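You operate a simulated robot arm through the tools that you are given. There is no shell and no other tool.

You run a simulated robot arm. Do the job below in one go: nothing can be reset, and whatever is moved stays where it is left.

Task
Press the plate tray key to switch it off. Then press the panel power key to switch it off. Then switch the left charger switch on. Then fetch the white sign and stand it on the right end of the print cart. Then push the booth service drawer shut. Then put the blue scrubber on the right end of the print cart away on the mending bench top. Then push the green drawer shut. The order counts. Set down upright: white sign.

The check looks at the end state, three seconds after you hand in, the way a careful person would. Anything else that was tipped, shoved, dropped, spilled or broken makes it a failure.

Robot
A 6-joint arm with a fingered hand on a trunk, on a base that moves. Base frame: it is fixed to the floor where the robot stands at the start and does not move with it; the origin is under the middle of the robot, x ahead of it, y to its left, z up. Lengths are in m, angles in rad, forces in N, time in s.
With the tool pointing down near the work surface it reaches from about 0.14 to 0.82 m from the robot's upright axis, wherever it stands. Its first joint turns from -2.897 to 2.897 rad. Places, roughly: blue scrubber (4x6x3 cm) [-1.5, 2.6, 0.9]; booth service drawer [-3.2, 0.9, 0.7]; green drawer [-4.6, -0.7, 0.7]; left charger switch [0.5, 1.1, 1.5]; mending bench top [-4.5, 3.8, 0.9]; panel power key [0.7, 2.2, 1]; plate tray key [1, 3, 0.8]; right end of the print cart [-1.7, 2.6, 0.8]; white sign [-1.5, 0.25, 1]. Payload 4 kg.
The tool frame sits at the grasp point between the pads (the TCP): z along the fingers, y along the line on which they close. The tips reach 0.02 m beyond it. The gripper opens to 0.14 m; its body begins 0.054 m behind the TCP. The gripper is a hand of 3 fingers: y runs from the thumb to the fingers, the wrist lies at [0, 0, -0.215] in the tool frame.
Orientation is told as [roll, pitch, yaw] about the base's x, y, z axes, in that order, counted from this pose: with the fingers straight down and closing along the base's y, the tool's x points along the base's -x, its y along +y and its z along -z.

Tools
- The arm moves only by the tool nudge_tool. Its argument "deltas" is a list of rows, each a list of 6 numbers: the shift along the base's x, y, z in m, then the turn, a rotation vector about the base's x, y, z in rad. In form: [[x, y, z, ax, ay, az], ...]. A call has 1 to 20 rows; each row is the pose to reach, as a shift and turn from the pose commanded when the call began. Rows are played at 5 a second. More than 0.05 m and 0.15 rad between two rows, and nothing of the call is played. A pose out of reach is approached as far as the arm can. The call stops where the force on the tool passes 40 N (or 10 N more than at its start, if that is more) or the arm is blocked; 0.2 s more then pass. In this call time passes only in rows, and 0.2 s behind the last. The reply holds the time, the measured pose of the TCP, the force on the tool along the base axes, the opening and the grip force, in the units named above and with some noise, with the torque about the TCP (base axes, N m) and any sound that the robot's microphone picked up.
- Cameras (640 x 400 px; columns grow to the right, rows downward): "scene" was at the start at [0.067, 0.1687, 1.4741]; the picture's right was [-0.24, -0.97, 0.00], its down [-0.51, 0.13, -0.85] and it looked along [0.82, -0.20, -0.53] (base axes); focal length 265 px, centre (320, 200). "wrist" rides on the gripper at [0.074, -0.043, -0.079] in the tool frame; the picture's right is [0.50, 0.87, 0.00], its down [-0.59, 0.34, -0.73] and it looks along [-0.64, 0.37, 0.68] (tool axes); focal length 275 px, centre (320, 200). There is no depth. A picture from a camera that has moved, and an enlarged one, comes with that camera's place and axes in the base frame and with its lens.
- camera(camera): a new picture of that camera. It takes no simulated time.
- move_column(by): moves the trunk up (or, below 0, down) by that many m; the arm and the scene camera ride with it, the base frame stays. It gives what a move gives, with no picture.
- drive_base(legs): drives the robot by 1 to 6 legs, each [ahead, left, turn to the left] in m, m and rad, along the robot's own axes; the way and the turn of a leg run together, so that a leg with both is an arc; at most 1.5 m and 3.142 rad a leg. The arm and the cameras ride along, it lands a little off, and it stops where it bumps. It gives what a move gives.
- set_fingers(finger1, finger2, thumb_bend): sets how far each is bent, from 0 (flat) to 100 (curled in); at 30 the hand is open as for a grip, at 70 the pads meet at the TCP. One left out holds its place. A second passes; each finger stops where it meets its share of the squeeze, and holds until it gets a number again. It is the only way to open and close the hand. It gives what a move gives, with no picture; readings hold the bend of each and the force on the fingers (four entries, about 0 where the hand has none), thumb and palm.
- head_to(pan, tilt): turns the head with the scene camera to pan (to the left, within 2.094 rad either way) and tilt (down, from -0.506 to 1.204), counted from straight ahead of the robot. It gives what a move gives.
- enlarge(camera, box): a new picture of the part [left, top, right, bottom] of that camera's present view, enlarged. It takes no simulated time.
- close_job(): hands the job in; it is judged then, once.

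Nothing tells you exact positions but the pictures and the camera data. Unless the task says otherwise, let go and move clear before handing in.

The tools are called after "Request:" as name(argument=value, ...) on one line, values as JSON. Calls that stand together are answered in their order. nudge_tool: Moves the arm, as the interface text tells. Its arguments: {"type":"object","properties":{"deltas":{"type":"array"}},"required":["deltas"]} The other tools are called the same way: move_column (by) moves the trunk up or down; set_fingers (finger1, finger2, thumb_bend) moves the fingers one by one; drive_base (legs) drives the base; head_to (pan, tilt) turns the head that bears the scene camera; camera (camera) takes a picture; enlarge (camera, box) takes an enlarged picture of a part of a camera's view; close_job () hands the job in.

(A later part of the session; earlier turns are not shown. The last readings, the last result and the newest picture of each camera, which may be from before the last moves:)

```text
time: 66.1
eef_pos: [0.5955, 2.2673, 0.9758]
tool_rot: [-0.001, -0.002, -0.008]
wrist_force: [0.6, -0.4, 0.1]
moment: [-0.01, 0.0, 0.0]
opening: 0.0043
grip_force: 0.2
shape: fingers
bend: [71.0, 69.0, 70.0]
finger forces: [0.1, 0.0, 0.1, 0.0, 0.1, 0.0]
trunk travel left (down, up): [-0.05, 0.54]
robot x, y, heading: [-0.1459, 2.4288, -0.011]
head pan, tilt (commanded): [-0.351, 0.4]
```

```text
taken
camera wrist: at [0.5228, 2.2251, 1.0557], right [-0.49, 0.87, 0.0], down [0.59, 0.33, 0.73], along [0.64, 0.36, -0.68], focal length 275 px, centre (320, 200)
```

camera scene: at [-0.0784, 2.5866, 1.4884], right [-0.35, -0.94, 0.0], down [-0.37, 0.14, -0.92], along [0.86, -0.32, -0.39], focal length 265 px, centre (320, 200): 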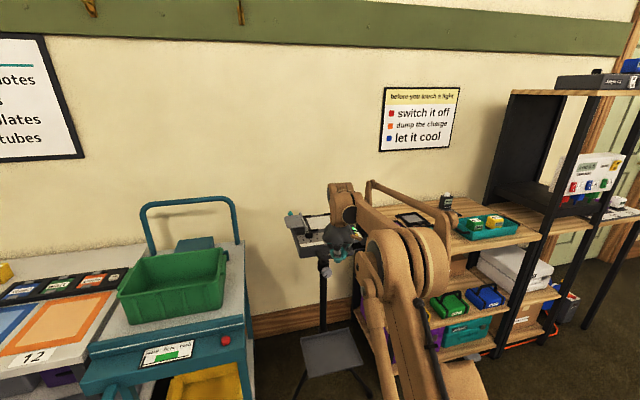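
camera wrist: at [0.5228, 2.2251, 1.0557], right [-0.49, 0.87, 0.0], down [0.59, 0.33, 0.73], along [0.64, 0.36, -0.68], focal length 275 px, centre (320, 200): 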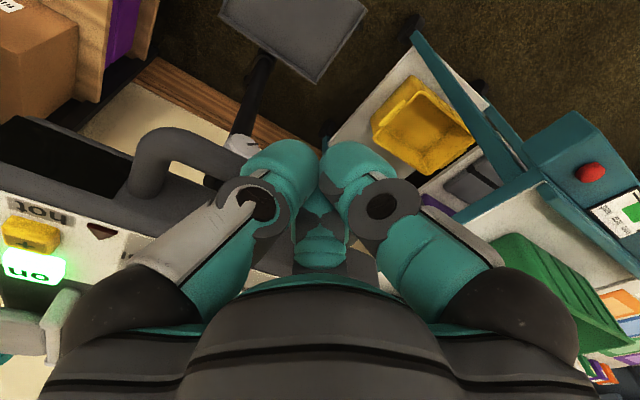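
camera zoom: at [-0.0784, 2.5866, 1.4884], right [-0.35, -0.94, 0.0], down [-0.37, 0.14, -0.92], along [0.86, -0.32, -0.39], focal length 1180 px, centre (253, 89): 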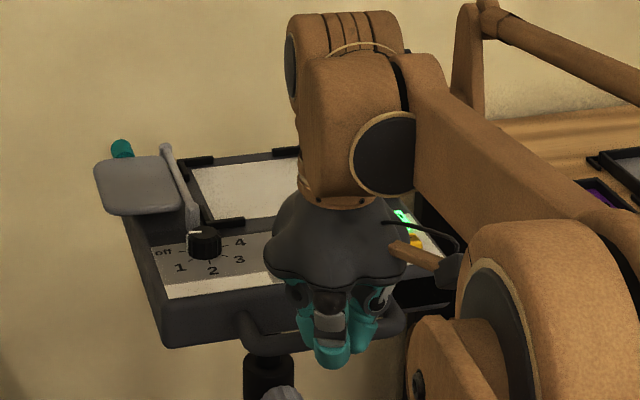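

The fingers are just in front of the panel's handle without touching. I'll lift straight up and back off.

Request:
nudge_tool(deltas=[[0, 0, 0.03, 0, 0, 0], [0, 0, 0.07, 0, 0, 0], [0, 0, 0.11, 0, 0, 0], [0, 0, 0.15, 0, 0, 0], [-0.04, 0, 0.17, 0, 0, 0], [-0.08, 0, 0.17, 0, 0, 0], [-0.12, 0, 0.17, 0, 0, 0], [-0.16, -0.02, 0.17, 0, 0, 0], [-0.2, -0.04, 0.17, 0, 0, 0]])

Request:
camera(camera="scene")

```text
time: 68.1
eef_pos: [0.3953, 2.2283, 1.1463]
tool_rot: [-0.001, -0.001, -0.009]
wrist_force: [-0.5, -0.1, 0.5]
moment: [0.0, 0.01, -0.01]
opening: 0.0042
grip_force: 0.0
shape: fingers
bend: [71.0, 69.0, 70.0]
finger forces: [0.1, 0.0, 0.1, 0.0, 0.0, 0.1]
trunk travel left (down, up): [-0.05, 0.54]
robot x, y, heading: [-0.146, 2.4291, -0.015]
head pan, tilt (commanded): [-0.351, 0.4]
```

```text
taken
camera scene: at [-0.0793, 2.5865, 1.4885], right [-0.35, -0.94, 0.0], down [-0.36, 0.14, -0.92], along [0.86, -0.32, -0.39], focal length 265 px, centre (320, 200)
```

scene: 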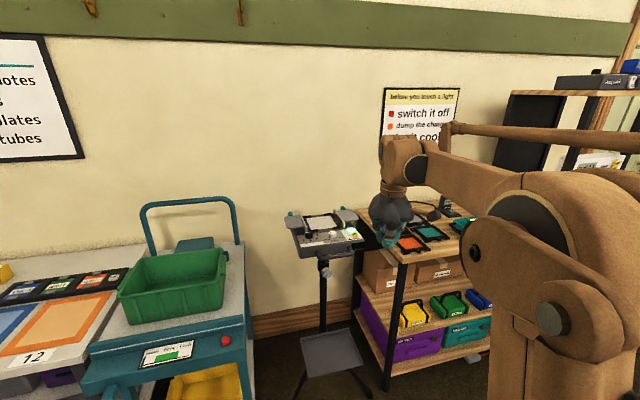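

Request:
enlarge(camera="scene", box=[275, 195, 385, 265])

Request:
enlarge(camera="scene", box=[325, 215, 375, 250])

Request:
camera(camera="wrist")

```text
5.71 times, centred on (330, 230) of scene
camera zoom: at [-0.0793, 2.5865, 1.4885], right [-0.35, -0.94, 0.0], down [-0.36, 0.14, -0.92], along [0.86, -0.32, -0.39], focal length 1517 px, centre (263, 29)
```

zoom: 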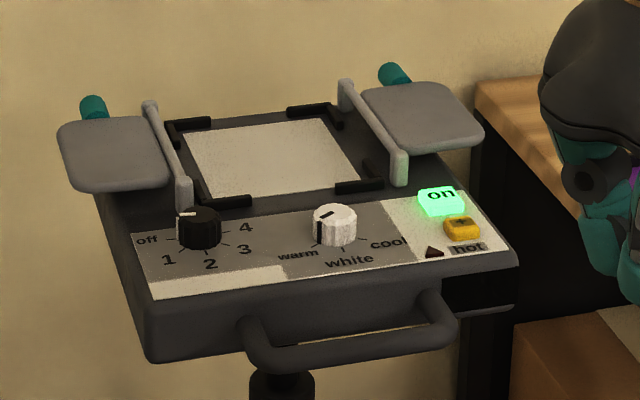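

```text
11.43 times, centred on (350, 232) of scene
camera zoom: at [-0.0793, 2.5865, 1.4885], right [-0.35, -0.94, 0.0], down [-0.36, 0.14, -0.92], along [0.86, -0.32, -0.39], focal length 3033 px, centre (-23, -171)
```

zoom: 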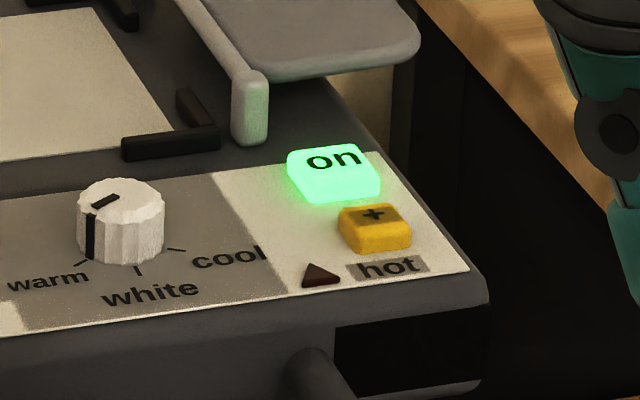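

```text
taken
camera wrist: at [0.3224, 2.186, 1.226], right [-0.49, 0.87, 0.0], down [0.59, 0.33, 0.74], along [0.64, 0.36, -0.68], focal length 275 px, centre (320, 200)
```

wrist: 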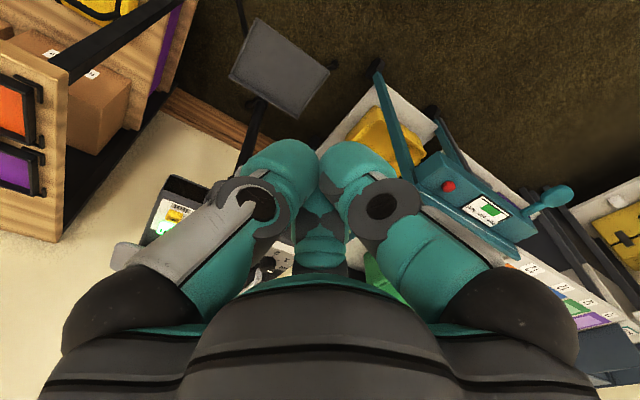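

The glowing green "on" key is the power key, at about (0.72, 2.156, 0.978), with a yellow "+" key about 3 cm nearer to me. I'll poke it with the thumb alone, so I'll move the base to a comfortable distance first.

Request:
drive_base(legs=[[0.12, -0.15, 0]])

Request:
head_to(pan=-0.35, tilt=0.5)

Request:
camera(camera="scene")

```text
time: 69.7
eef_pos: [0.5186, 2.0776, 1.1471]
tool_rot: [0.0, 0.0, -0.005]
wrist_force: [-0.1, 0.4, -0.8]
moment: [0.02, 0.0, -0.02]
opening: 0.0037
grip_force: 0.1
shape: fingers
bend: [71.0, 69.0, 70.0]
finger forces: [0.1, 0.0, 0.0, 0.0, 0.0, 0.0]
trunk travel left (down, up): [-0.05, 0.54]
robot x, y, heading: [-0.0269, 2.2801, -0.003]
head pan, tilt (commanded): [-0.351, 0.4]
```

```text
time: 70.3
eef_pos: [0.5182, 2.0781, 1.146]
tool_rot: [-0.001, -0.002, -0.006]
wrist_force: [-0.3, 0.6, -1.2]
moment: [0.0, -0.02, 0.0]
opening: 0.0042
grip_force: 0.0
shape: fingers
bend: [71.0, 69.0, 70.0]
finger forces: [0.0, 0.1, 0.1, 0.0, 0.0, 0.1]
trunk travel left (down, up): [-0.05, 0.54]
robot x, y, heading: [-0.0286, 2.2769, -0.008]
head pan, tilt (commanded): [-0.351, 0.499]
```

```text
taken
camera scene: at [0.0386, 2.4352, 1.4794], right [-0.35, -0.94, 0.0], down [-0.45, 0.17, -0.88], along [0.82, -0.31, -0.48], focal length 265 px, centre (320, 200)
```

scene: 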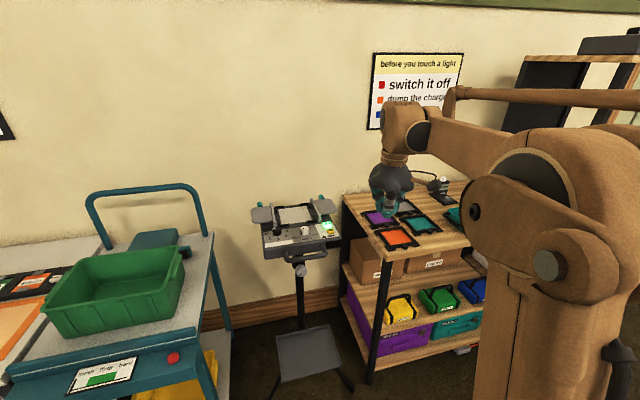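

I'll set the hand to a single-digit poke (thumb straight, fingers curled), and zoom on the panel for a second triangulation.

Request:
enlarge(camera="scene", box=[300, 205, 350, 250])

Request:
set_fingers(thumb_bend=30)

Request:
set_fingers(finger1=100, finger2=100)

Request:
camera(camera="wrist")

Request:
enlarge(camera="scene", box=[350, 100, 450, 240])

```text
8.89 times, centred on (325, 228) of scene
camera zoom: at [0.0386, 2.4352, 1.4794], right [-0.35, -0.94, 0.0], down [-0.45, 0.17, -0.88], along [0.82, -0.31, -0.48], focal length 2359 px, centre (276, -44)
```

zoom: 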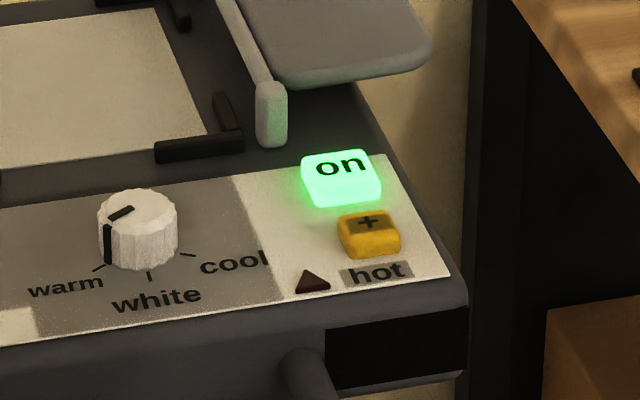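

```text
time: 71.3
eef_pos: [0.5177, 2.0779, 1.1455]
tool_rot: [-0.001, -0.001, -0.004]
wrist_force: [-0.3, 0.3, 0.0]
moment: [-0.03, 0.0, 0.0]
opening: 0.071
grip_force: 0.1
shape: fingers
bend: [71.0, 69.0, 30.0]
finger forces: [0.0, 0.0, 0.0, 0.1, 0.1, 0.0]
trunk travel left (down, up): [-0.05, 0.54]
robot x, y, heading: [-0.03, 2.2772, -0.009]
head pan, tilt (commanded): [-0.351, 0.499]
```

```text
time: 72.3
eef_pos: [0.5169, 2.0785, 1.1467]
tool_rot: [0.0, -0.002, -0.006]
wrist_force: [0.2, 0.4, -0.2]
moment: [0.0, -0.03, -0.02]
opening: 0.0696
grip_force: 0.2
shape: fingers
bend: [76.0, 75.0, 30.0]
finger forces: [0.0, 0.0, 0.1, 0.1, 0.0, 0.0]
trunk travel left (down, up): [-0.05, 0.54]
robot x, y, heading: [-0.0286, 2.2776, -0.006]
head pan, tilt (commanded): [-0.351, 0.499]
```

```text
taken
camera wrist: at [0.4437, 2.0356, 1.2258], right [-0.49, 0.87, 0.0], down [0.59, 0.34, 0.74], along [0.64, 0.36, -0.68], focal length 275 px, centre (320, 200)
```

wrist: 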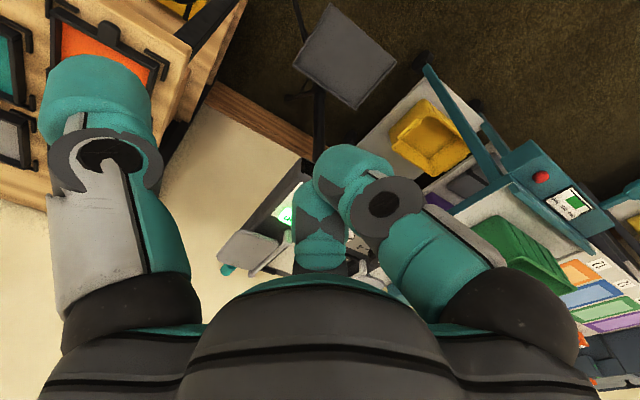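

```text
2.86 times, centred on (400, 170) of scene
camera zoom: at [0.0386, 2.4353, 1.4793], right [-0.35, -0.94, 0.0], down [-0.45, 0.17, -0.88], along [0.82, -0.31, -0.48], focal length 758 px, centre (91, 286)
```

zoom: 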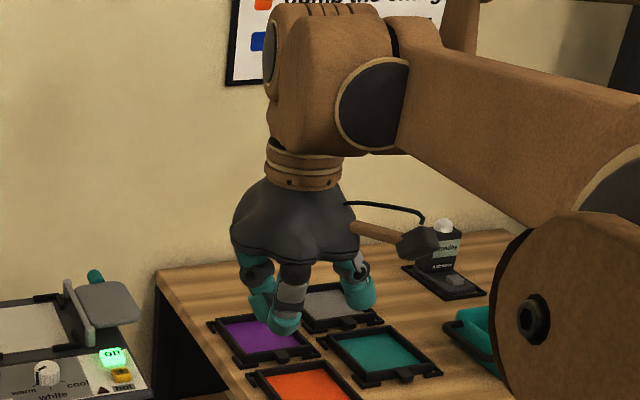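

The two fingers block each other at ~76, so curling won't hide them. I'll instead spread the fingers flat (0) and keep the thumb straight, then inspect the relative heights.

Request:
set_fingers(finger1=0, finger2=0, thumb_bend=35)

Request:
camera(camera="wrist")

Request:
enlarge(camera="scene", box=[350, 140, 450, 240])

```text
time: 73.3
eef_pos: [0.518, 2.0779, 1.1475]
tool_rot: [0.001, -0.003, -0.006]
wrist_force: [-0.1, 0.0, -1.1]
moment: [-0.02, 0.02, 0.0]
opening: 0.1326
grip_force: 0.2
shape: fingers
bend: [1.0, 1.0, 35.0]
finger forces: [0.1, 0.0, 0.0, 0.0, 0.0, 0.0]
trunk travel left (down, up): [-0.05, 0.54]
robot x, y, heading: [-0.0266, 2.2761, -0.001]
head pan, tilt (commanded): [-0.351, 0.499]
```

```text
taken
camera wrist: at [0.4437, 2.0356, 1.2258], right [-0.49, 0.87, 0.0], down [0.59, 0.34, 0.74], along [0.64, 0.36, -0.68], focal length 275 px, centre (320, 200)
```

wrist: 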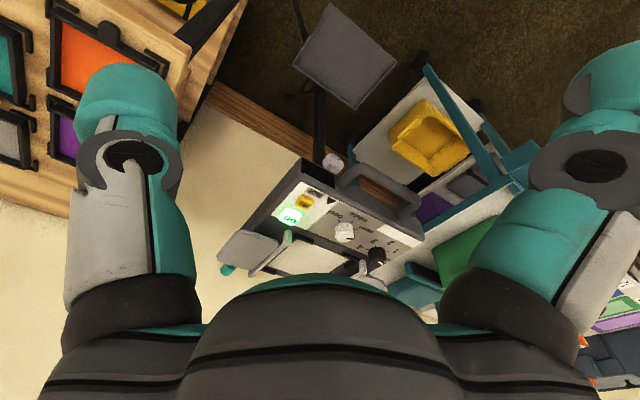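

```text
4.00 times, centred on (400, 190) of scene
camera zoom: at [0.0386, 2.4353, 1.4793], right [-0.35, -0.94, 0.0], down [-0.45, 0.17, -0.88], along [0.82, -0.31, -0.48], focal length 1062 px, centre (0, 240)
```

zoom: 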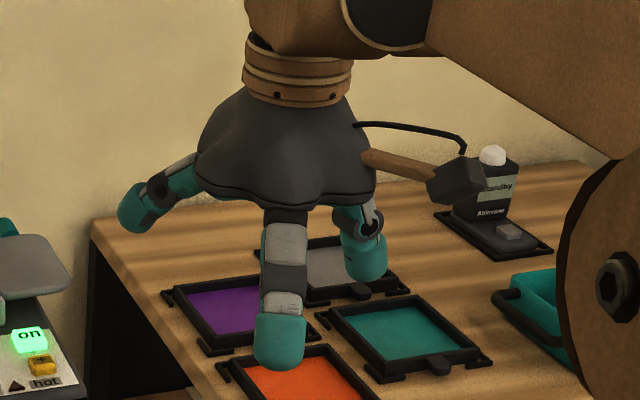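

With the fingers flat they rise well clear, leaving only the thumb low. Now I'll rotate the hand by +90° so the thumb points forward and position its tip above the "on" key.

Request:
nudge_tool(deltas=[[0, 0, 0, 0, 0, 0.143], [0, 0, 0, 0, 0, 0.286], [0, 0, 0, 0, 0, 0.429], [0, 0, 0, 0, 0, 0.572], [0, 0, 0, 0, 0, 0.715], [0, 0, 0, 0, 0, 0.858], [0, 0, 0, 0, 0, 1.001], [0, 0, 0, 0, 0, 1.144], [0, 0, 0, 0, 0, 1.287], [0, 0, 0, 0, 0, 1.43], [0, 0, 0, 0, 0, 1.571]])

Request:
camera(camera="wrist")

Request:
camera(camera="scene")

```text
time: 75.7
eef_pos: [0.5202, 2.0837, 1.1465]
tool_rot: [0.0, 0.001, 1.082]
wrist_force: [-0.2, -0.1, -0.9]
moment: [0.03, 0.02, -0.01]
opening: 0.1328
grip_force: 0.1
shape: fingers
bend: [1.0, 1.0, 35.0]
finger forces: [0.0, 0.1, 0.1, 0.1, 0.0, 0.1]
out of reach, approached as far as the arm can: row 8, 9, 10, 11
trunk travel left (down, up): [-0.05, 0.54]
robot x, y, heading: [-0.0278, 2.2771, -0.008]
head pan, tilt (commanded): [-0.351, 0.499]
```

```text
taken
camera wrist: at [0.5229, 1.9977, 1.226], right [-1.0, -0.03, 0.0], down [-0.02, 0.68, 0.73], along [-0.03, 0.73, -0.68], focal length 275 px, centre (320, 200)
```

wrist: 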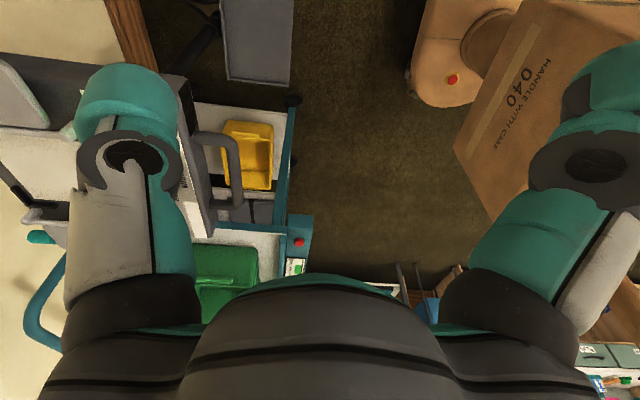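

```text
taken
camera scene: at [0.0386, 2.4353, 1.4793], right [-0.35, -0.94, 0.0], down [-0.45, 0.17, -0.88], along [0.82, -0.31, -0.48], focal length 265 px, centre (320, 200)
```

scene: 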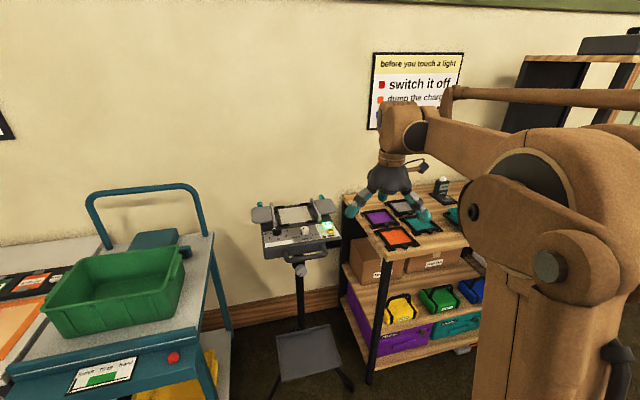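

The wrist reaches only ~1.08 rad here, but the limit follows the arm's azimuth. I'll shift the base slightly right, then move the TCP toward the key with the thumb mostly forward.

Request:
drive_base(legs=[[0, -0.12, 0]])

```text
time: 77.0
eef_pos: [0.5184, 1.9622, 1.1466]
tool_rot: [0.001, 0.0, 1.083]
wrist_force: [-0.3, 0.2, 0.2]
moment: [0.03, 0.02, -0.01]
opening: 0.1326
grip_force: 0.0
shape: fingers
bend: [1.0, 1.0, 35.0]
finger forces: [0.0, 0.0, 0.0, 0.0, 0.0, 0.1]
trunk travel left (down, up): [-0.05, 0.54]
robot x, y, heading: [-0.0298, 2.153, -0.003]
head pan, tilt (commanded): [-0.351, 0.499]
```

Request:
nudge_tool(deltas=[[0.02, 0.035, 0, 0, 0, 0], [0.04, 0.07, 0, 0, 0, 0], [0.06, 0.105, 0, 0, 0, 0], [0.08, 0.14, 0, 0, 0, 0], [0.1, 0.175, 0, 0, 0, 0], [0.112, 0.193, -0.02, 0, 0, 0]])

Request:
camera(camera="wrist")

Request:
enlarge(camera="scene", box=[240, 120, 400, 280])

```text
time: 78.4
eef_pos: [0.6323, 2.157, 1.1267]
tool_rot: [0.0, 0.005, 1.083]
wrist_force: [-1.0, -0.4, 0.0]
moment: [0.01, 0.04, 0.0]
opening: 0.1328
grip_force: 0.0
shape: fingers
bend: [1.0, 1.0, 35.0]
finger forces: [0.1, 0.0, 0.1, 0.1, 0.0, 0.0]
trunk travel left (down, up): [-0.05, 0.54]
robot x, y, heading: [-0.0291, 2.156, -0.0]
head pan, tilt (commanded): [-0.351, 0.499]
```

```text
taken
camera wrist: at [0.6363, 2.0724, 1.2068], right [-1.0, -0.04, 0.0], down [-0.02, 0.68, 0.73], along [-0.03, 0.73, -0.68], focal length 275 px, centre (320, 200)
```

wrist: 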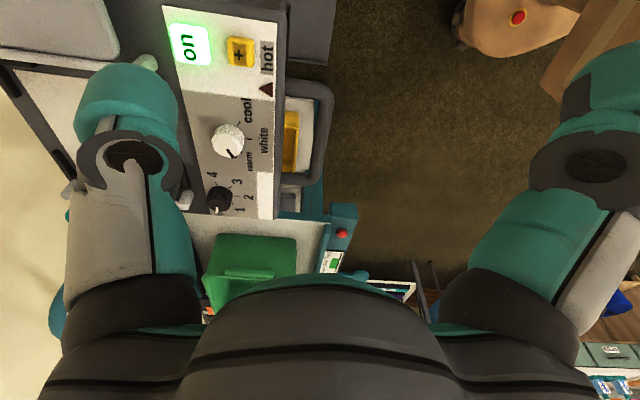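

```text
2.50 times, centred on (320, 200) of scene
camera zoom: at [0.0382, 2.3151, 1.4793], right [-0.35, -0.94, 0.0], down [-0.45, 0.17, -0.88], along [0.82, -0.3, -0.48], focal length 664 px, centre (320, 200)
```

zoom: 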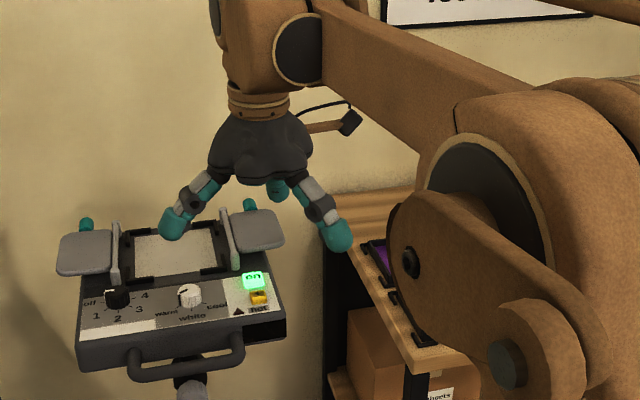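

Fingers' tips are ~2–3 cm above the thumb tip. I'll rotate a bit more (yaw ≈1.4) so the left finger stays off the panel knobs.

Request:
nudge_tool(deltas=[[0, 0, 0, 0, 0, 0.1], [0, 0, 0, 0, 0, 0.2], [0, 0, 0, 0, 0, 0.32]])

Request:
camera(camera="wrist")

Request:
enlarge(camera="scene", box=[240, 120, 400, 280])

```text
time: 79.2
eef_pos: [0.6307, 2.156, 1.1269]
tool_rot: [-0.001, 0.001, 1.404]
wrist_force: [0.5, 0.2, 0.4]
moment: [0.01, 0.0, 0.01]
opening: 0.1325
grip_force: 0.0
shape: fingers
bend: [1.0, 1.0, 35.0]
finger forces: [0.0, 0.0, 0.1, 0.0, 0.1, 0.1]
trunk travel left (down, up): [-0.05, 0.54]
robot x, y, heading: [-0.0281, 2.1605, -0.004]
head pan, tilt (commanded): [-0.351, 0.499]
```

```text
taken
camera wrist: at [0.6618, 2.0762, 1.2064], right [-0.94, -0.35, 0.0], down [-0.24, 0.64, 0.73], along [-0.26, 0.69, -0.68], focal length 275 px, centre (320, 200)
```

wrist: 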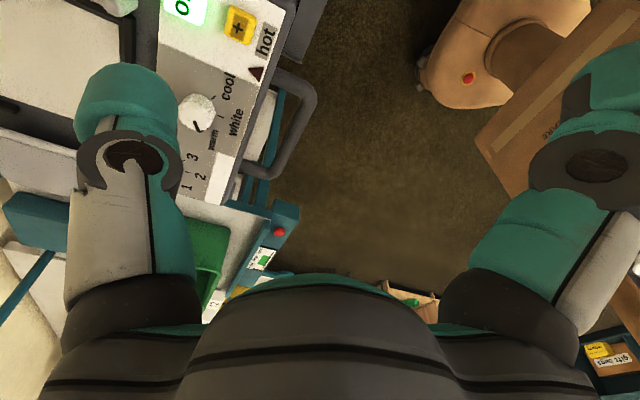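

```text
2.50 times, centred on (320, 200) of scene
camera zoom: at [0.0378, 2.3148, 1.4793], right [-0.35, -0.94, 0.0], down [-0.45, 0.17, -0.88], along [0.82, -0.3, -0.48], focal length 664 px, centre (320, 200)
```

zoom: 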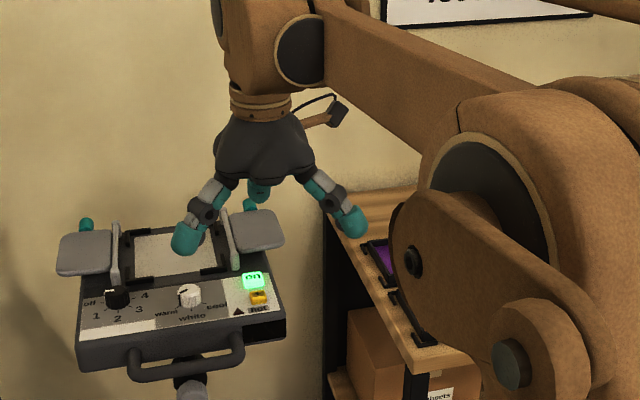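

Thumb tip is near (0.705, 2.145); the key is near (0.726, 2.149, 0.98). I'll shift forward 2 cm and come down to ~3 cm above it.

Request:
nudge_tool(deltas=[[0.02, 0.005, 0, 0, 0, 0], [0.02, 0.005, -0.03, 0, 0, 0], [0.02, 0.005, -0.06, 0, 0, 0], [0.02, 0.005, -0.085, 0, 0, 0]])

Request:
camera(camera="wrist")

Request:
enlarge(camera="scene", box=[260, 180, 350, 250])

```text
time: 80.2
eef_pos: [0.6488, 2.1628, 1.0419]
tool_rot: [0.001, 0.002, 1.402]
wrist_force: [0.9, 0.2, 1.0]
moment: [-0.03, -0.02, -0.01]
opening: 0.1324
grip_force: 0.0
shape: fingers
bend: [1.0, 1.0, 35.0]
finger forces: [0.0, 0.0, 0.1, 0.1, 0.0, 0.0]
trunk travel left (down, up): [-0.05, 0.54]
robot x, y, heading: [-0.0261, 2.1556, -0.002]
head pan, tilt (commanded): [-0.351, 0.499]
```

```text
taken
camera wrist: at [0.6799, 2.0827, 1.1214], right [-0.94, -0.35, 0.0], down [-0.24, 0.64, 0.73], along [-0.26, 0.69, -0.68], focal length 275 px, centre (320, 200)
```

wrist: 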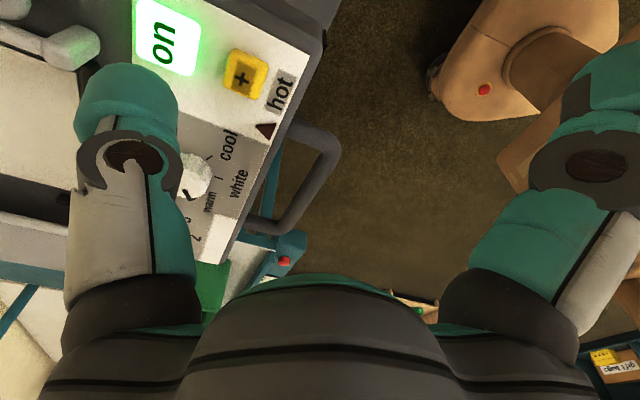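

```text
5.71 times, centred on (305, 215) of scene
camera zoom: at [0.0382, 2.3149, 1.4793], right [-0.35, -0.94, 0.0], down [-0.45, 0.17, -0.88], along [0.82, -0.3, -0.48], focal length 1517 px, centre (406, 114)
```

zoom: 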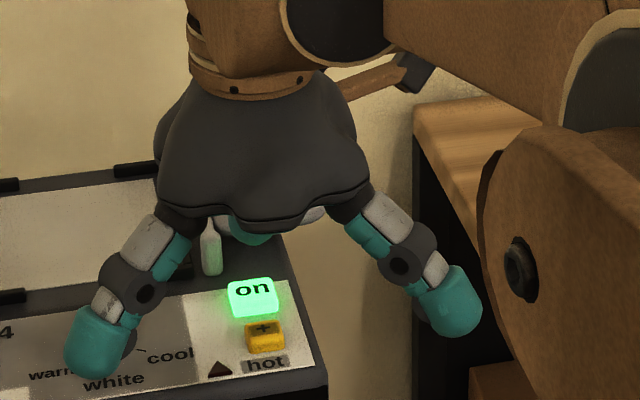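

Thumb tip and key are aligned in y; I need ~6 mm more forward. I'll descend to just above the key and look again.

Request:
nudge_tool(deltas=[[0.006, -0.001, -0.01, 0, 0, 0], [0.006, -0.001, -0.02, 0, 0, 0], [0.006, -0.001, -0.03, 0, 0, 0]])

Request:
camera(camera="wrist")

Request:
enlarge(camera="scene", box=[260, 180, 350, 250])

```text
time: 81.0
eef_pos: [0.6572, 2.1609, 1.0119]
tool_rot: [0.0, 0.002, 1.404]
wrist_force: [0.4, 0.3, -0.2]
moment: [-0.02, -0.01, -0.01]
opening: 0.1328
grip_force: 0.0
shape: fingers
bend: [1.0, 1.0, 35.0]
finger forces: [0.0, 0.0, 0.0, 0.0, 0.0, 0.0]
trunk travel left (down, up): [-0.05, 0.54]
robot x, y, heading: [-0.0292, 2.1577, -0.002]
head pan, tilt (commanded): [-0.351, 0.499]
```

```text
taken
camera wrist: at [0.6874, 2.0809, 1.0909], right [-0.94, -0.35, 0.0], down [-0.24, 0.64, 0.73], along [-0.26, 0.69, -0.68], focal length 275 px, centre (320, 200)
```

wrist: 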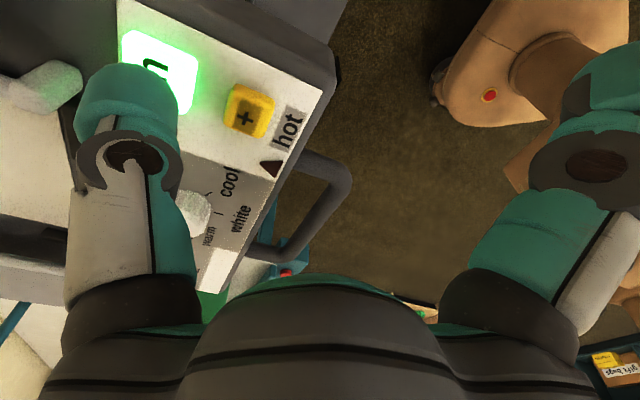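

```text
5.71 times, centred on (305, 215) of scene
camera zoom: at [0.0378, 2.3149, 1.4793], right [-0.35, -0.94, 0.0], down [-0.45, 0.17, -0.88], along [0.82, -0.3, -0.48], focal length 1517 px, centre (406, 114)
```

zoom: 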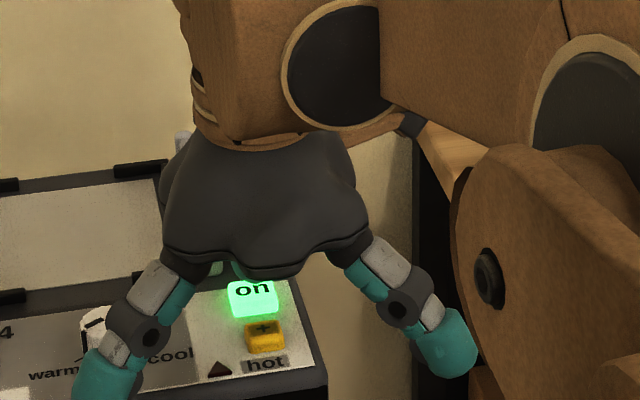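

Small correction of (-4, -5) mm, then press in fine steps.

Request:
nudge_tool(deltas=[[-0.004, -0.005, 0, 0, 0, 0], [-0.004, -0.005, -0.005, 0, 0, 0], [-0.004, -0.005, -0.008, 0, 0, 0], [-0.004, -0.005, -0.01, 0, 0, 0], [-0.004, -0.005, -0.012, 0, 0, 0]])

Request:
camera(camera="wrist")

```text
time: 82.2
eef_pos: [0.6521, 2.1557, 0.9995]
tool_rot: [0.0, 0.001, 1.404]
wrist_force: [-0.5, -0.3, 0.9]
moment: [0.01, -0.07, -0.01]
opening: 0.1325
grip_force: 0.9
shape: fingers
bend: [1.0, 1.0, 35.0]
finger forces: [0.0, 0.1, 0.0, 0.0, 1.0, 0.0]
trunk travel left (down, up): [-0.05, 0.54]
robot x, y, heading: [-0.0298, 2.1567, -0.003]
head pan, tilt (commanded): [-0.351, 0.499]
```

```text
taken
camera wrist: at [0.6836, 2.0752, 1.0794], right [-0.94, -0.35, 0.0], down [-0.24, 0.64, 0.73], along [-0.26, 0.69, -0.68], focal length 275 px, centre (320, 200)
```

wrist: 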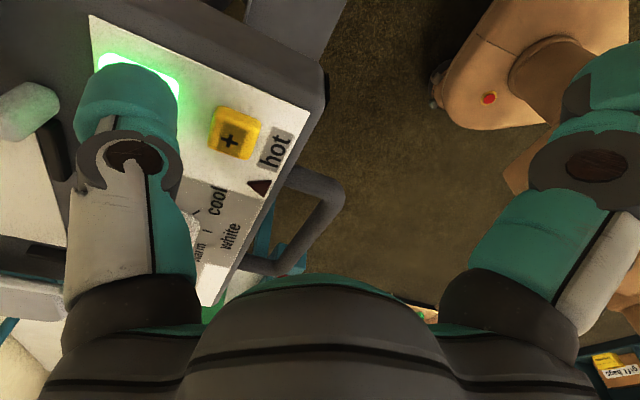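

The thumb covers the "on" key and just touches it (thumb force 1 N). Pressing gently further.

Request:
nudge_tool(deltas=[[0, 0, -0.0015, 0, 0, 0], [0, 0, -0.003, 0, 0, 0], [0, 0, -0.0045, 0, 0, 0]])

```text
time: 83.0
eef_pos: [0.6536, 2.156, 0.9963]
tool_rot: [-0.001, 0.002, 1.403]
wrist_force: [-1.4, 0.4, 4.9]
moment: [-0.09, -0.31, -0.02]
opening: 0.1331
grip_force: 2.0
shape: fingers
bend: [1.0, 1.0, 35.0]
finger forces: [0.0, 0.1, 0.0, 0.0, 4.7, 0.1]
trunk travel left (down, up): [-0.05, 0.54]
robot x, y, heading: [-0.0263, 2.1576, -0.003]
head pan, tilt (commanded): [-0.351, 0.499]
heard: click
```

A click with only ~5 N. I'll lift straight up and check the light.

Request:
nudge_tool(deltas=[[0, 0, 0.01, 0, 0, 0], [0, 0, 0.04, 0, 0, 0], [0, 0, 0.08, 0, 0, 0], [0, 0, 0.12, 0, 0, 0], [-0.03, 0, 0.15, 0, 0, 0], [-0.07, 0, 0.15, 0, 0, 0], [-0.11, 0, 0.15, 0, 0, 0]])

Request:
enlarge(camera="scene", box=[240, 160, 400, 260])

```text
time: 84.6
eef_pos: [0.5406, 2.1566, 1.1453]
tool_rot: [-0.001, 0.001, 1.405]
wrist_force: [-0.1, 0.0, 0.1]
moment: [-0.02, -0.02, 0.0]
opening: 0.1328
grip_force: 0.1
shape: fingers
bend: [1.0, 1.0, 35.0]
finger forces: [0.0, 0.0, 0.0, 0.1, 0.2, 0.0]
trunk travel left (down, up): [-0.05, 0.54]
robot x, y, heading: [-0.0306, 2.1547, -0.004]
head pan, tilt (commanded): [-0.351, 0.499]
```

```text
4.00 times, centred on (320, 210) of scene
camera zoom: at [0.037, 2.3149, 1.4794], right [-0.35, -0.94, 0.0], down [-0.45, 0.17, -0.88], along [0.82, -0.3, -0.48], focal length 1062 px, centre (320, 160)
```

zoom: 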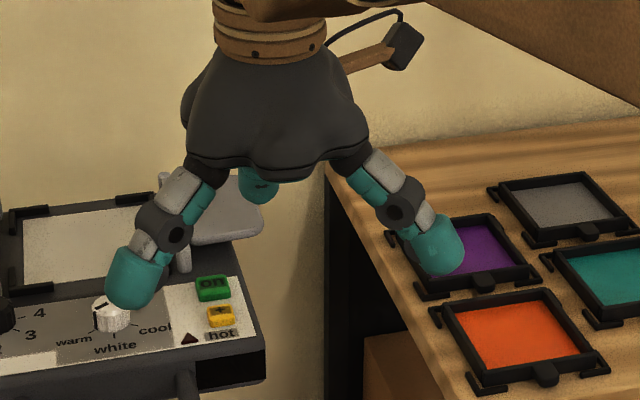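

The "on" key is no longer lit: the panel is off. Next the charger: I'll retract the arm and restore the yaw before driving along the aisle.

Request:
nudge_tool(deltas=[[-0.04, 0, 0, 0, 0, -0.14], [-0.08, 0, 0, 0, 0, -0.28], [-0.12, 0, 0, 0, 0, -0.42], [-0.16, 0, 0, 0, 0, -0.56], [-0.2, 0, 0, 0, 0, -0.7], [-0.22, 0, 0, 0, 0, -0.84], [-0.22, 0, 0, 0, 0, -0.98], [-0.22, 0, 0, 0, 0, -1.12], [-0.22, 0, 0, 0, 0, -1.26], [-0.22, 0, 0, 0, 0, -1.4]])

Request:
set_fingers(finger1=70, finger2=70, thumb_bend=70)

```text
time: 86.8
eef_pos: [0.3223, 2.1566, 1.1465]
tool_rot: [0.0, 0.0, 0.002]
wrist_force: [0.3, -0.4, -0.8]
moment: [0.0, 0.02, 0.02]
opening: 0.1327
grip_force: 0.0
shape: fingers
bend: [1.0, 1.0, 35.0]
finger forces: [0.0, 0.0, 0.1, 0.1, 0.0, 0.1]
trunk travel left (down, up): [-0.05, 0.54]
robot x, y, heading: [-0.0259, 2.1521, -0.004]
head pan, tilt (commanded): [-0.351, 0.499]
```

```text
time: 87.8
eef_pos: [0.3219, 2.1553, 1.1449]
tool_rot: [-0.001, 0.001, 0.004]
wrist_force: [-0.6, -0.3, 0.4]
moment: [0.0, 0.01, -0.01]
opening: 0.0038
grip_force: 0.1
shape: fingers
bend: [69.0, 69.0, 70.0]
finger forces: [0.0, 0.1, 0.0, 0.0, 0.0, 0.0]
trunk travel left (down, up): [-0.05, 0.54]
robot x, y, heading: [-0.0294, 2.1576, -0.004]
head pan, tilt (commanded): [-0.351, 0.499]
```

Request:
drive_base(legs=[[-0.2, 0, 0], [0, -0.95, 0]])

Request:
head_to(pan=-0.2, tilt=0.1)

Request:
camera(camera="scene")

```text
time: 94.0
eef_pos: [0.1238, 1.1868, 1.1456]
tool_rot: [-0.001, 0.002, 0.007]
wrist_force: [0.1, 0.4, -0.6]
moment: [0.02, 0.03, -0.04]
opening: 0.0039
grip_force: 0.0
shape: fingers
bend: [69.0, 69.0, 70.0]
finger forces: [0.1, 0.0, 0.1, 0.0, 0.0, 0.0]
trunk travel left (down, up): [-0.05, 0.54]
robot x, y, heading: [-0.2268, 1.1858, 0.004]
head pan, tilt (commanded): [-0.351, 0.499]
```

```text
time: 94.9
eef_pos: [0.124, 1.1868, 1.1443]
tool_rot: [-0.001, 0.001, 0.007]
wrist_force: [0.5, -0.1, -0.4]
moment: [-0.02, -0.02, 0.01]
opening: 0.0039
grip_force: 0.1
shape: fingers
bend: [69.0, 69.0, 70.0]
finger forces: [0.1, 0.0, 0.1, 0.1, 0.0, 0.0]
trunk travel left (down, up): [-0.05, 0.54]
robot x, y, heading: [-0.2281, 1.1864, -0.001]
head pan, tilt (commanded): [-0.201, 0.099]
```

```text
taken
camera scene: at [-0.1572, 1.3584, 1.5163], right [-0.2, -0.98, 0.0], down [-0.1, 0.02, -0.99], along [0.97, -0.2, -0.1], focal length 265 px, centre (320, 200)
```

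scene: 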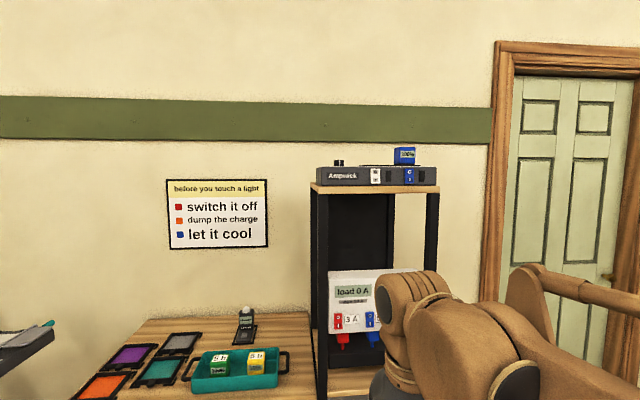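

Request:
enlarge(camera="scene", box=[305, 135, 445, 205])

Request:
enlarge(camera="scene", box=[360, 160, 425, 195])

```text
4.57 times, centred on (375, 170) of scene
camera zoom: at [-0.1572, 1.3584, 1.5163], right [-0.2, -0.98, 0.0], down [-0.1, 0.02, -0.99], along [0.97, -0.2, -0.1], focal length 1213 px, centre (69, 337)
```

zoom: 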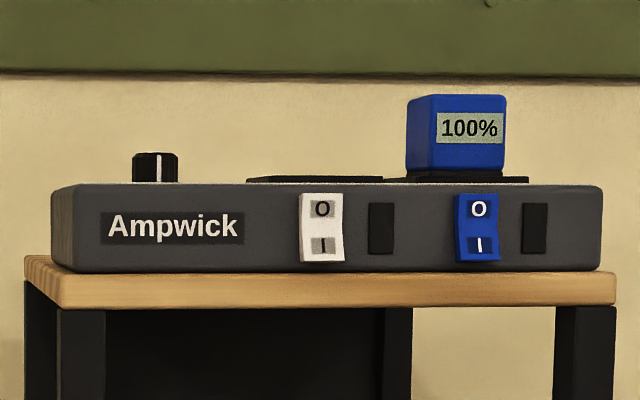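

```text
9.85 times, centred on (392, 178) of scene
camera zoom: at [-0.1572, 1.3584, 1.5163], right [-0.2, -0.98, 0.0], down [-0.1, 0.02, -0.99], along [0.97, -0.2, -0.1], focal length 2613 px, centre (-394, 422)
```

zoom: 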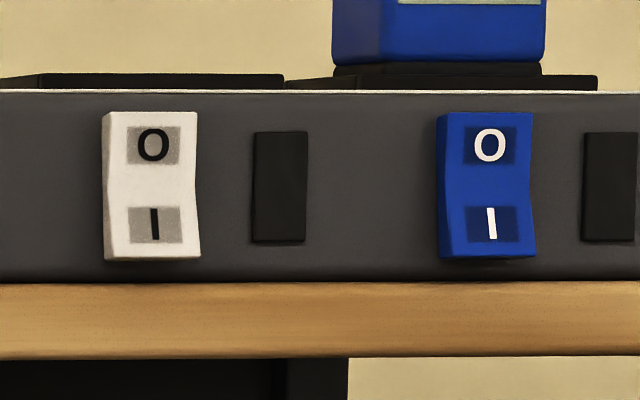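

The white (left) rocker shows O pressed in at top, I protruding at the bottom, so I must press its lower "I" half. I'll raise the trunk, which also gives a second view for triangulation.

Request:
move_column(by=0.35)

Request:
head_to(pan=-0.3, tilt=0.5)

Request:
camera(camera="scene")

```text
time: 98.3
eef_pos: [0.123, 1.1877, 1.4956]
tool_rot: [-0.002, 0.002, 0.006]
wrist_force: [-0.7, -0.1, 0.2]
moment: [-0.02, 0.03, -0.01]
opening: 0.0039
grip_force: 0.0
shape: fingers
bend: [69.0, 69.0, 70.0]
finger forces: [0.0, 0.0, 0.1, 0.0, 0.1, 0.1]
trunk travel left (down, up): [-0.4, 0.19]
robot x, y, heading: [-0.2234, 1.1873, -0.002]
head pan, tilt (commanded): [-0.201, 0.099]
```

```text
time: 99.2
eef_pos: [0.1241, 1.1869, 1.4956]
tool_rot: [0.0, 0.002, 0.006]
wrist_force: [0.1, -0.3, -0.1]
moment: [-0.02, -0.02, -0.01]
opening: 0.0039
grip_force: 0.1
shape: fingers
bend: [69.0, 69.0, 70.0]
finger forces: [0.1, 0.0, 0.0, 0.0, 0.0, 0.1]
trunk travel left (down, up): [-0.4, 0.19]
robot x, y, heading: [-0.2276, 1.1883, -0.003]
head pan, tilt (commanded): [-0.3, 0.499]
```

```text
taken
camera scene: at [-0.1604, 1.3499, 1.8294], right [-0.3, -0.96, 0.0], down [-0.46, 0.14, -0.88], along [0.84, -0.26, -0.48], focal length 265 px, centre (320, 200)
```

scene: 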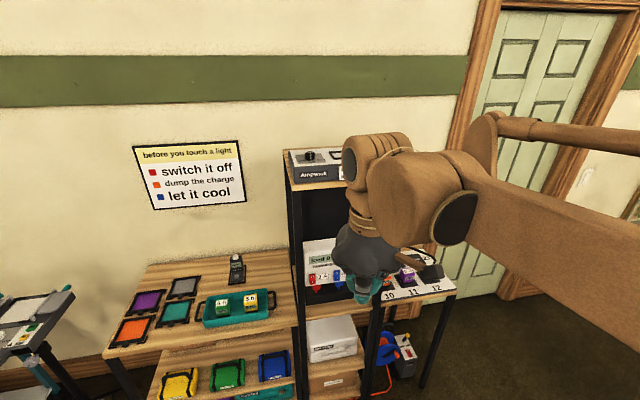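

Request:
enlarge(camera="scene", box=[275, 135, 355, 195])

```text
6.67 times, centred on (315, 165) of scene
camera zoom: at [-0.1604, 1.3499, 1.8294], right [-0.3, -0.96, 0.0], down [-0.46, 0.14, -0.88], along [0.84, -0.26, -0.48], focal length 1770 px, centre (353, 433)
```

zoom: 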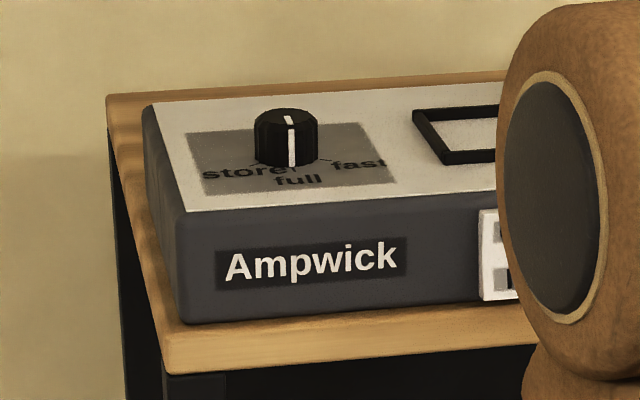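

Triangulating gives the charger face at x≈0.565 and the "I" half at about (0.555, 1.046, 1.497). I'll set the thumb-poke shape and swing the tool to point forward, staying well short of the shelf.

Request:
set_fingers(finger1=0, finger2=0, thumb_bend=35)

Request:
nudge_tool(deltas=[[0.022, -0.006, 0, 0, -0.131, 0], [0.044, -0.012, 0, 0, -0.262, 0], [0.066, -0.018, 0, 0, -0.393, 0], [0.088, -0.024, 0, 0, -0.524, 0], [0.11, -0.03, 0, 0, -0.655, 0], [0.132, -0.036, 0, 0, -0.786, 0], [0.154, -0.042, 0, 0, -0.917, 0], [0.176, -0.048, 0, 0, -1.048, 0], [0.198, -0.054, 0, 0, -1.179, 0], [0.22, -0.06, 0, 0, -1.31, 0], [0.242, -0.066, 0, 0, -1.441, 0], [0.256, -0.066, 0, 0, -1.571, 0]])

Request:
camera(camera="scene")

Request:
camera(camera="wrist")

```text
time: 100.2
eef_pos: [0.1243, 1.1875, 1.4958]
tool_rot: [-0.001, 0.002, 0.006]
wrist_force: [0.7, 0.2, -0.7]
moment: [0.05, 0.0, -0.03]
opening: 0.1327
grip_force: 0.0
shape: fingers
bend: [1.0, 1.0, 35.0]
finger forces: [0.0, 0.1, 0.0, 0.0, 0.0, 0.1]
trunk travel left (down, up): [-0.4, 0.19]
robot x, y, heading: [-0.2279, 1.1874, -0.002]
head pan, tilt (commanded): [-0.3, 0.499]
```

```text
time: 102.8
eef_pos: [0.3819, 1.1253, 1.4953]
tool_rot: [-0.152, -1.548, 0.145]
wrist_force: [0.1, 0.2, 0.7]
moment: [-0.01, -0.01, 0.01]
opening: 0.1324
grip_force: 0.2
shape: fingers
bend: [1.0, 1.0, 35.0]
finger forces: [0.0, 0.0, 0.1, 0.1, 0.0, 0.0]
out of reach, approached as far as the arm can: row 12
trunk travel left (down, up): [-0.4, 0.19]
robot x, y, heading: [-0.2218, 1.1843, 0.001]
head pan, tilt (commanded): [-0.3, 0.499]
```

```text
taken
camera scene: at [-0.1591, 1.3503, 1.8292], right [-0.3, -0.96, 0.0], down [-0.46, 0.14, -0.88], along [0.84, -0.26, -0.48], focal length 265 px, centre (320, 200)
```

scene: 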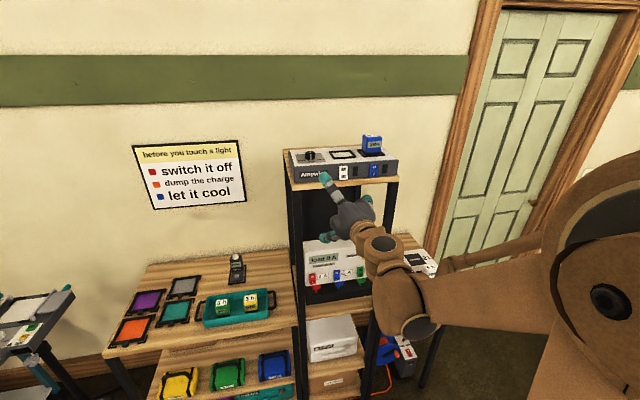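

```text
taken
camera wrist: at [0.3016, 1.0819, 1.4227], right [-0.01, 0.86, -0.5], down [-0.72, 0.35, 0.6], along [0.7, 0.36, 0.62], focal length 275 px, centre (320, 200)
```

wrist: 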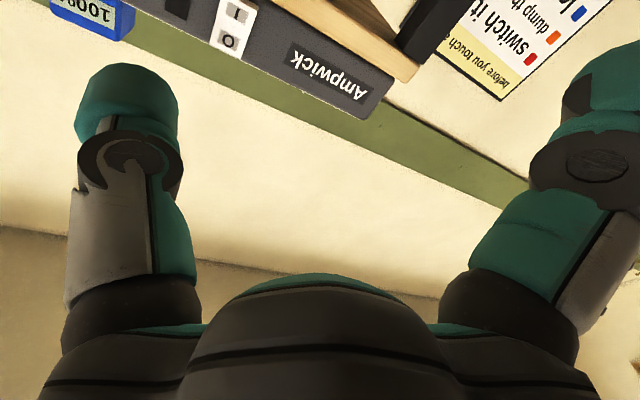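

Request:
enlarge(camera="scene", box=[280, 120, 420, 260])

```text
2.86 times, centred on (350, 190) of scene
camera zoom: at [-0.1591, 1.3503, 1.8292], right [-0.3, -0.96, 0.0], down [-0.46, 0.14, -0.88], along [0.84, -0.26, -0.48], focal length 758 px, centre (234, 229)
```

zoom: 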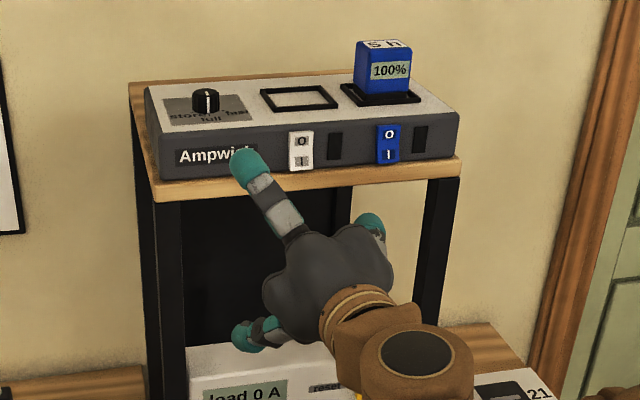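

The lower finger would come near the shelf post, so I'll roll the hand ~60–80° about the pointing axis so the thumb is lowest and the fingers stay above, and raise the TCP accordingly.

Request:
nudge_tool(deltas=[[0, -0.005, 0.009, 0.15, 0, 0], [0, -0.01, 0.018, 0.3, 0, 0], [0, -0.016, 0.027, 0.45, 0, 0], [0, -0.021, 0.036, 0.6, 0, 0], [0, -0.026, 0.045, 0.75, 0, 0], [0, -0.032, 0.054, 0.9, 0, 0], [0, -0.037, 0.063, 1.05, 0, 0]])

Request:
enlarge(camera="scene", box=[280, 100, 420, 240])

Request:
camera(camera="wrist")

```text
time: 104.4
eef_pos: [0.3801, 1.0883, 1.5582]
tool_rot: [1.57, -0.526, -1.57]
wrist_force: [0.4, -0.1, 0.3]
moment: [0.02, 0.0, 0.01]
opening: 0.1326
grip_force: 0.0
shape: fingers
bend: [1.0, 1.0, 35.0]
finger forces: [0.0, 0.1, 0.0, 0.0, 0.1, 0.1]
trunk travel left (down, up): [-0.4, 0.19]
robot x, y, heading: [-0.2279, 1.1879, -0.002]
head pan, tilt (commanded): [-0.3, 0.499]
```

```text
2.86 times, centred on (350, 170) of scene
camera zoom: at [-0.1606, 1.3499, 1.8293], right [-0.3, -0.96, 0.0], down [-0.46, 0.14, -0.88], along [0.84, -0.26, -0.48], focal length 758 px, centre (234, 286)
```

zoom: 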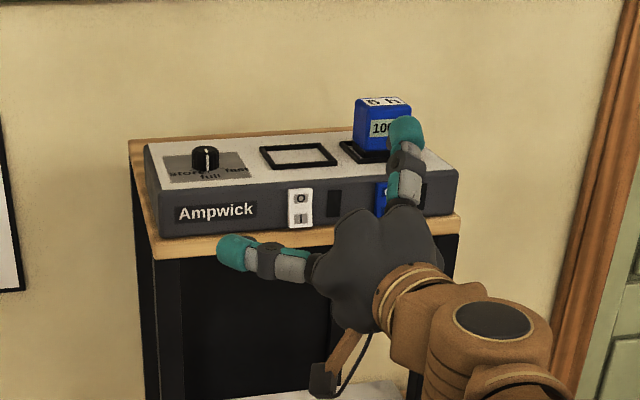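

```text
taken
camera wrist: at [0.3006, 1.1305, 1.4843], right [0.0, 0.87, 0.5], down [-0.73, -0.34, 0.59], along [0.68, -0.36, 0.64], focal length 275 px, centre (320, 200)
```

wrist: 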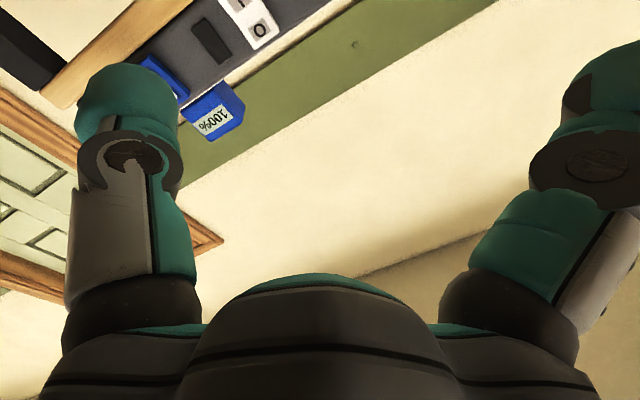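

The thumb is now lowest and pointing at the rocker: thumb tip ≈(0.40, 1.048, 1.489), I-half ≈(0.555, 1.052, 1.498). I'll approach to ~4 cm and check again.

Request:
nudge_tool(deltas=[[0.03, 0.004, 0.006, 0, 0, 0], [0.06, 0.004, 0.006, 0, 0, 0], [0.09, 0.004, 0.006, 0, 0, 0], [0.11, 0.004, 0.006, 0, 0, 0]])

Request:
enlarge(camera="scene", box=[280, 100, 420, 240])

Request:
camera(camera="wrist")

```text
time: 105.4
eef_pos: [0.4917, 1.0934, 1.5635]
tool_rot: [1.568, -0.526, -1.567]
wrist_force: [0.5, -0.4, 0.6]
moment: [0.01, 0.0, -0.01]
opening: 0.1327
grip_force: 0.0
shape: fingers
bend: [1.0, 1.0, 35.0]
finger forces: [0.0, 0.0, 0.0, 0.0, 0.1, 0.1]
trunk travel left (down, up): [-0.4, 0.19]
robot x, y, heading: [-0.23, 1.185, -0.003]
head pan, tilt (commanded): [-0.3, 0.499]
```

```text
2.86 times, centred on (350, 170) of scene
camera zoom: at [-0.1593, 1.3496, 1.8293], right [-0.3, -0.96, 0.0], down [-0.46, 0.14, -0.88], along [0.84, -0.26, -0.48], focal length 758 px, centre (234, 286)
```

zoom: 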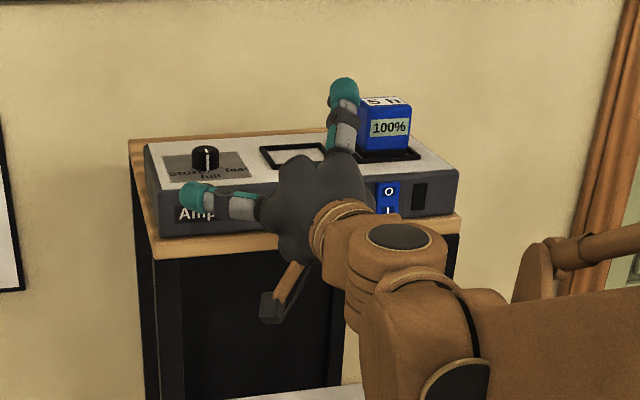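

```text
taken
camera wrist: at [0.413, 1.134, 1.4895], right [0.0, 0.87, 0.5], down [-0.73, -0.34, 0.59], along [0.68, -0.36, 0.64], focal length 275 px, centre (320, 200)
```

wrist: 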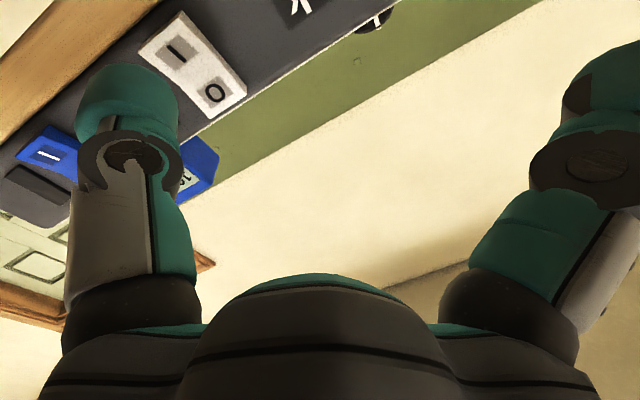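

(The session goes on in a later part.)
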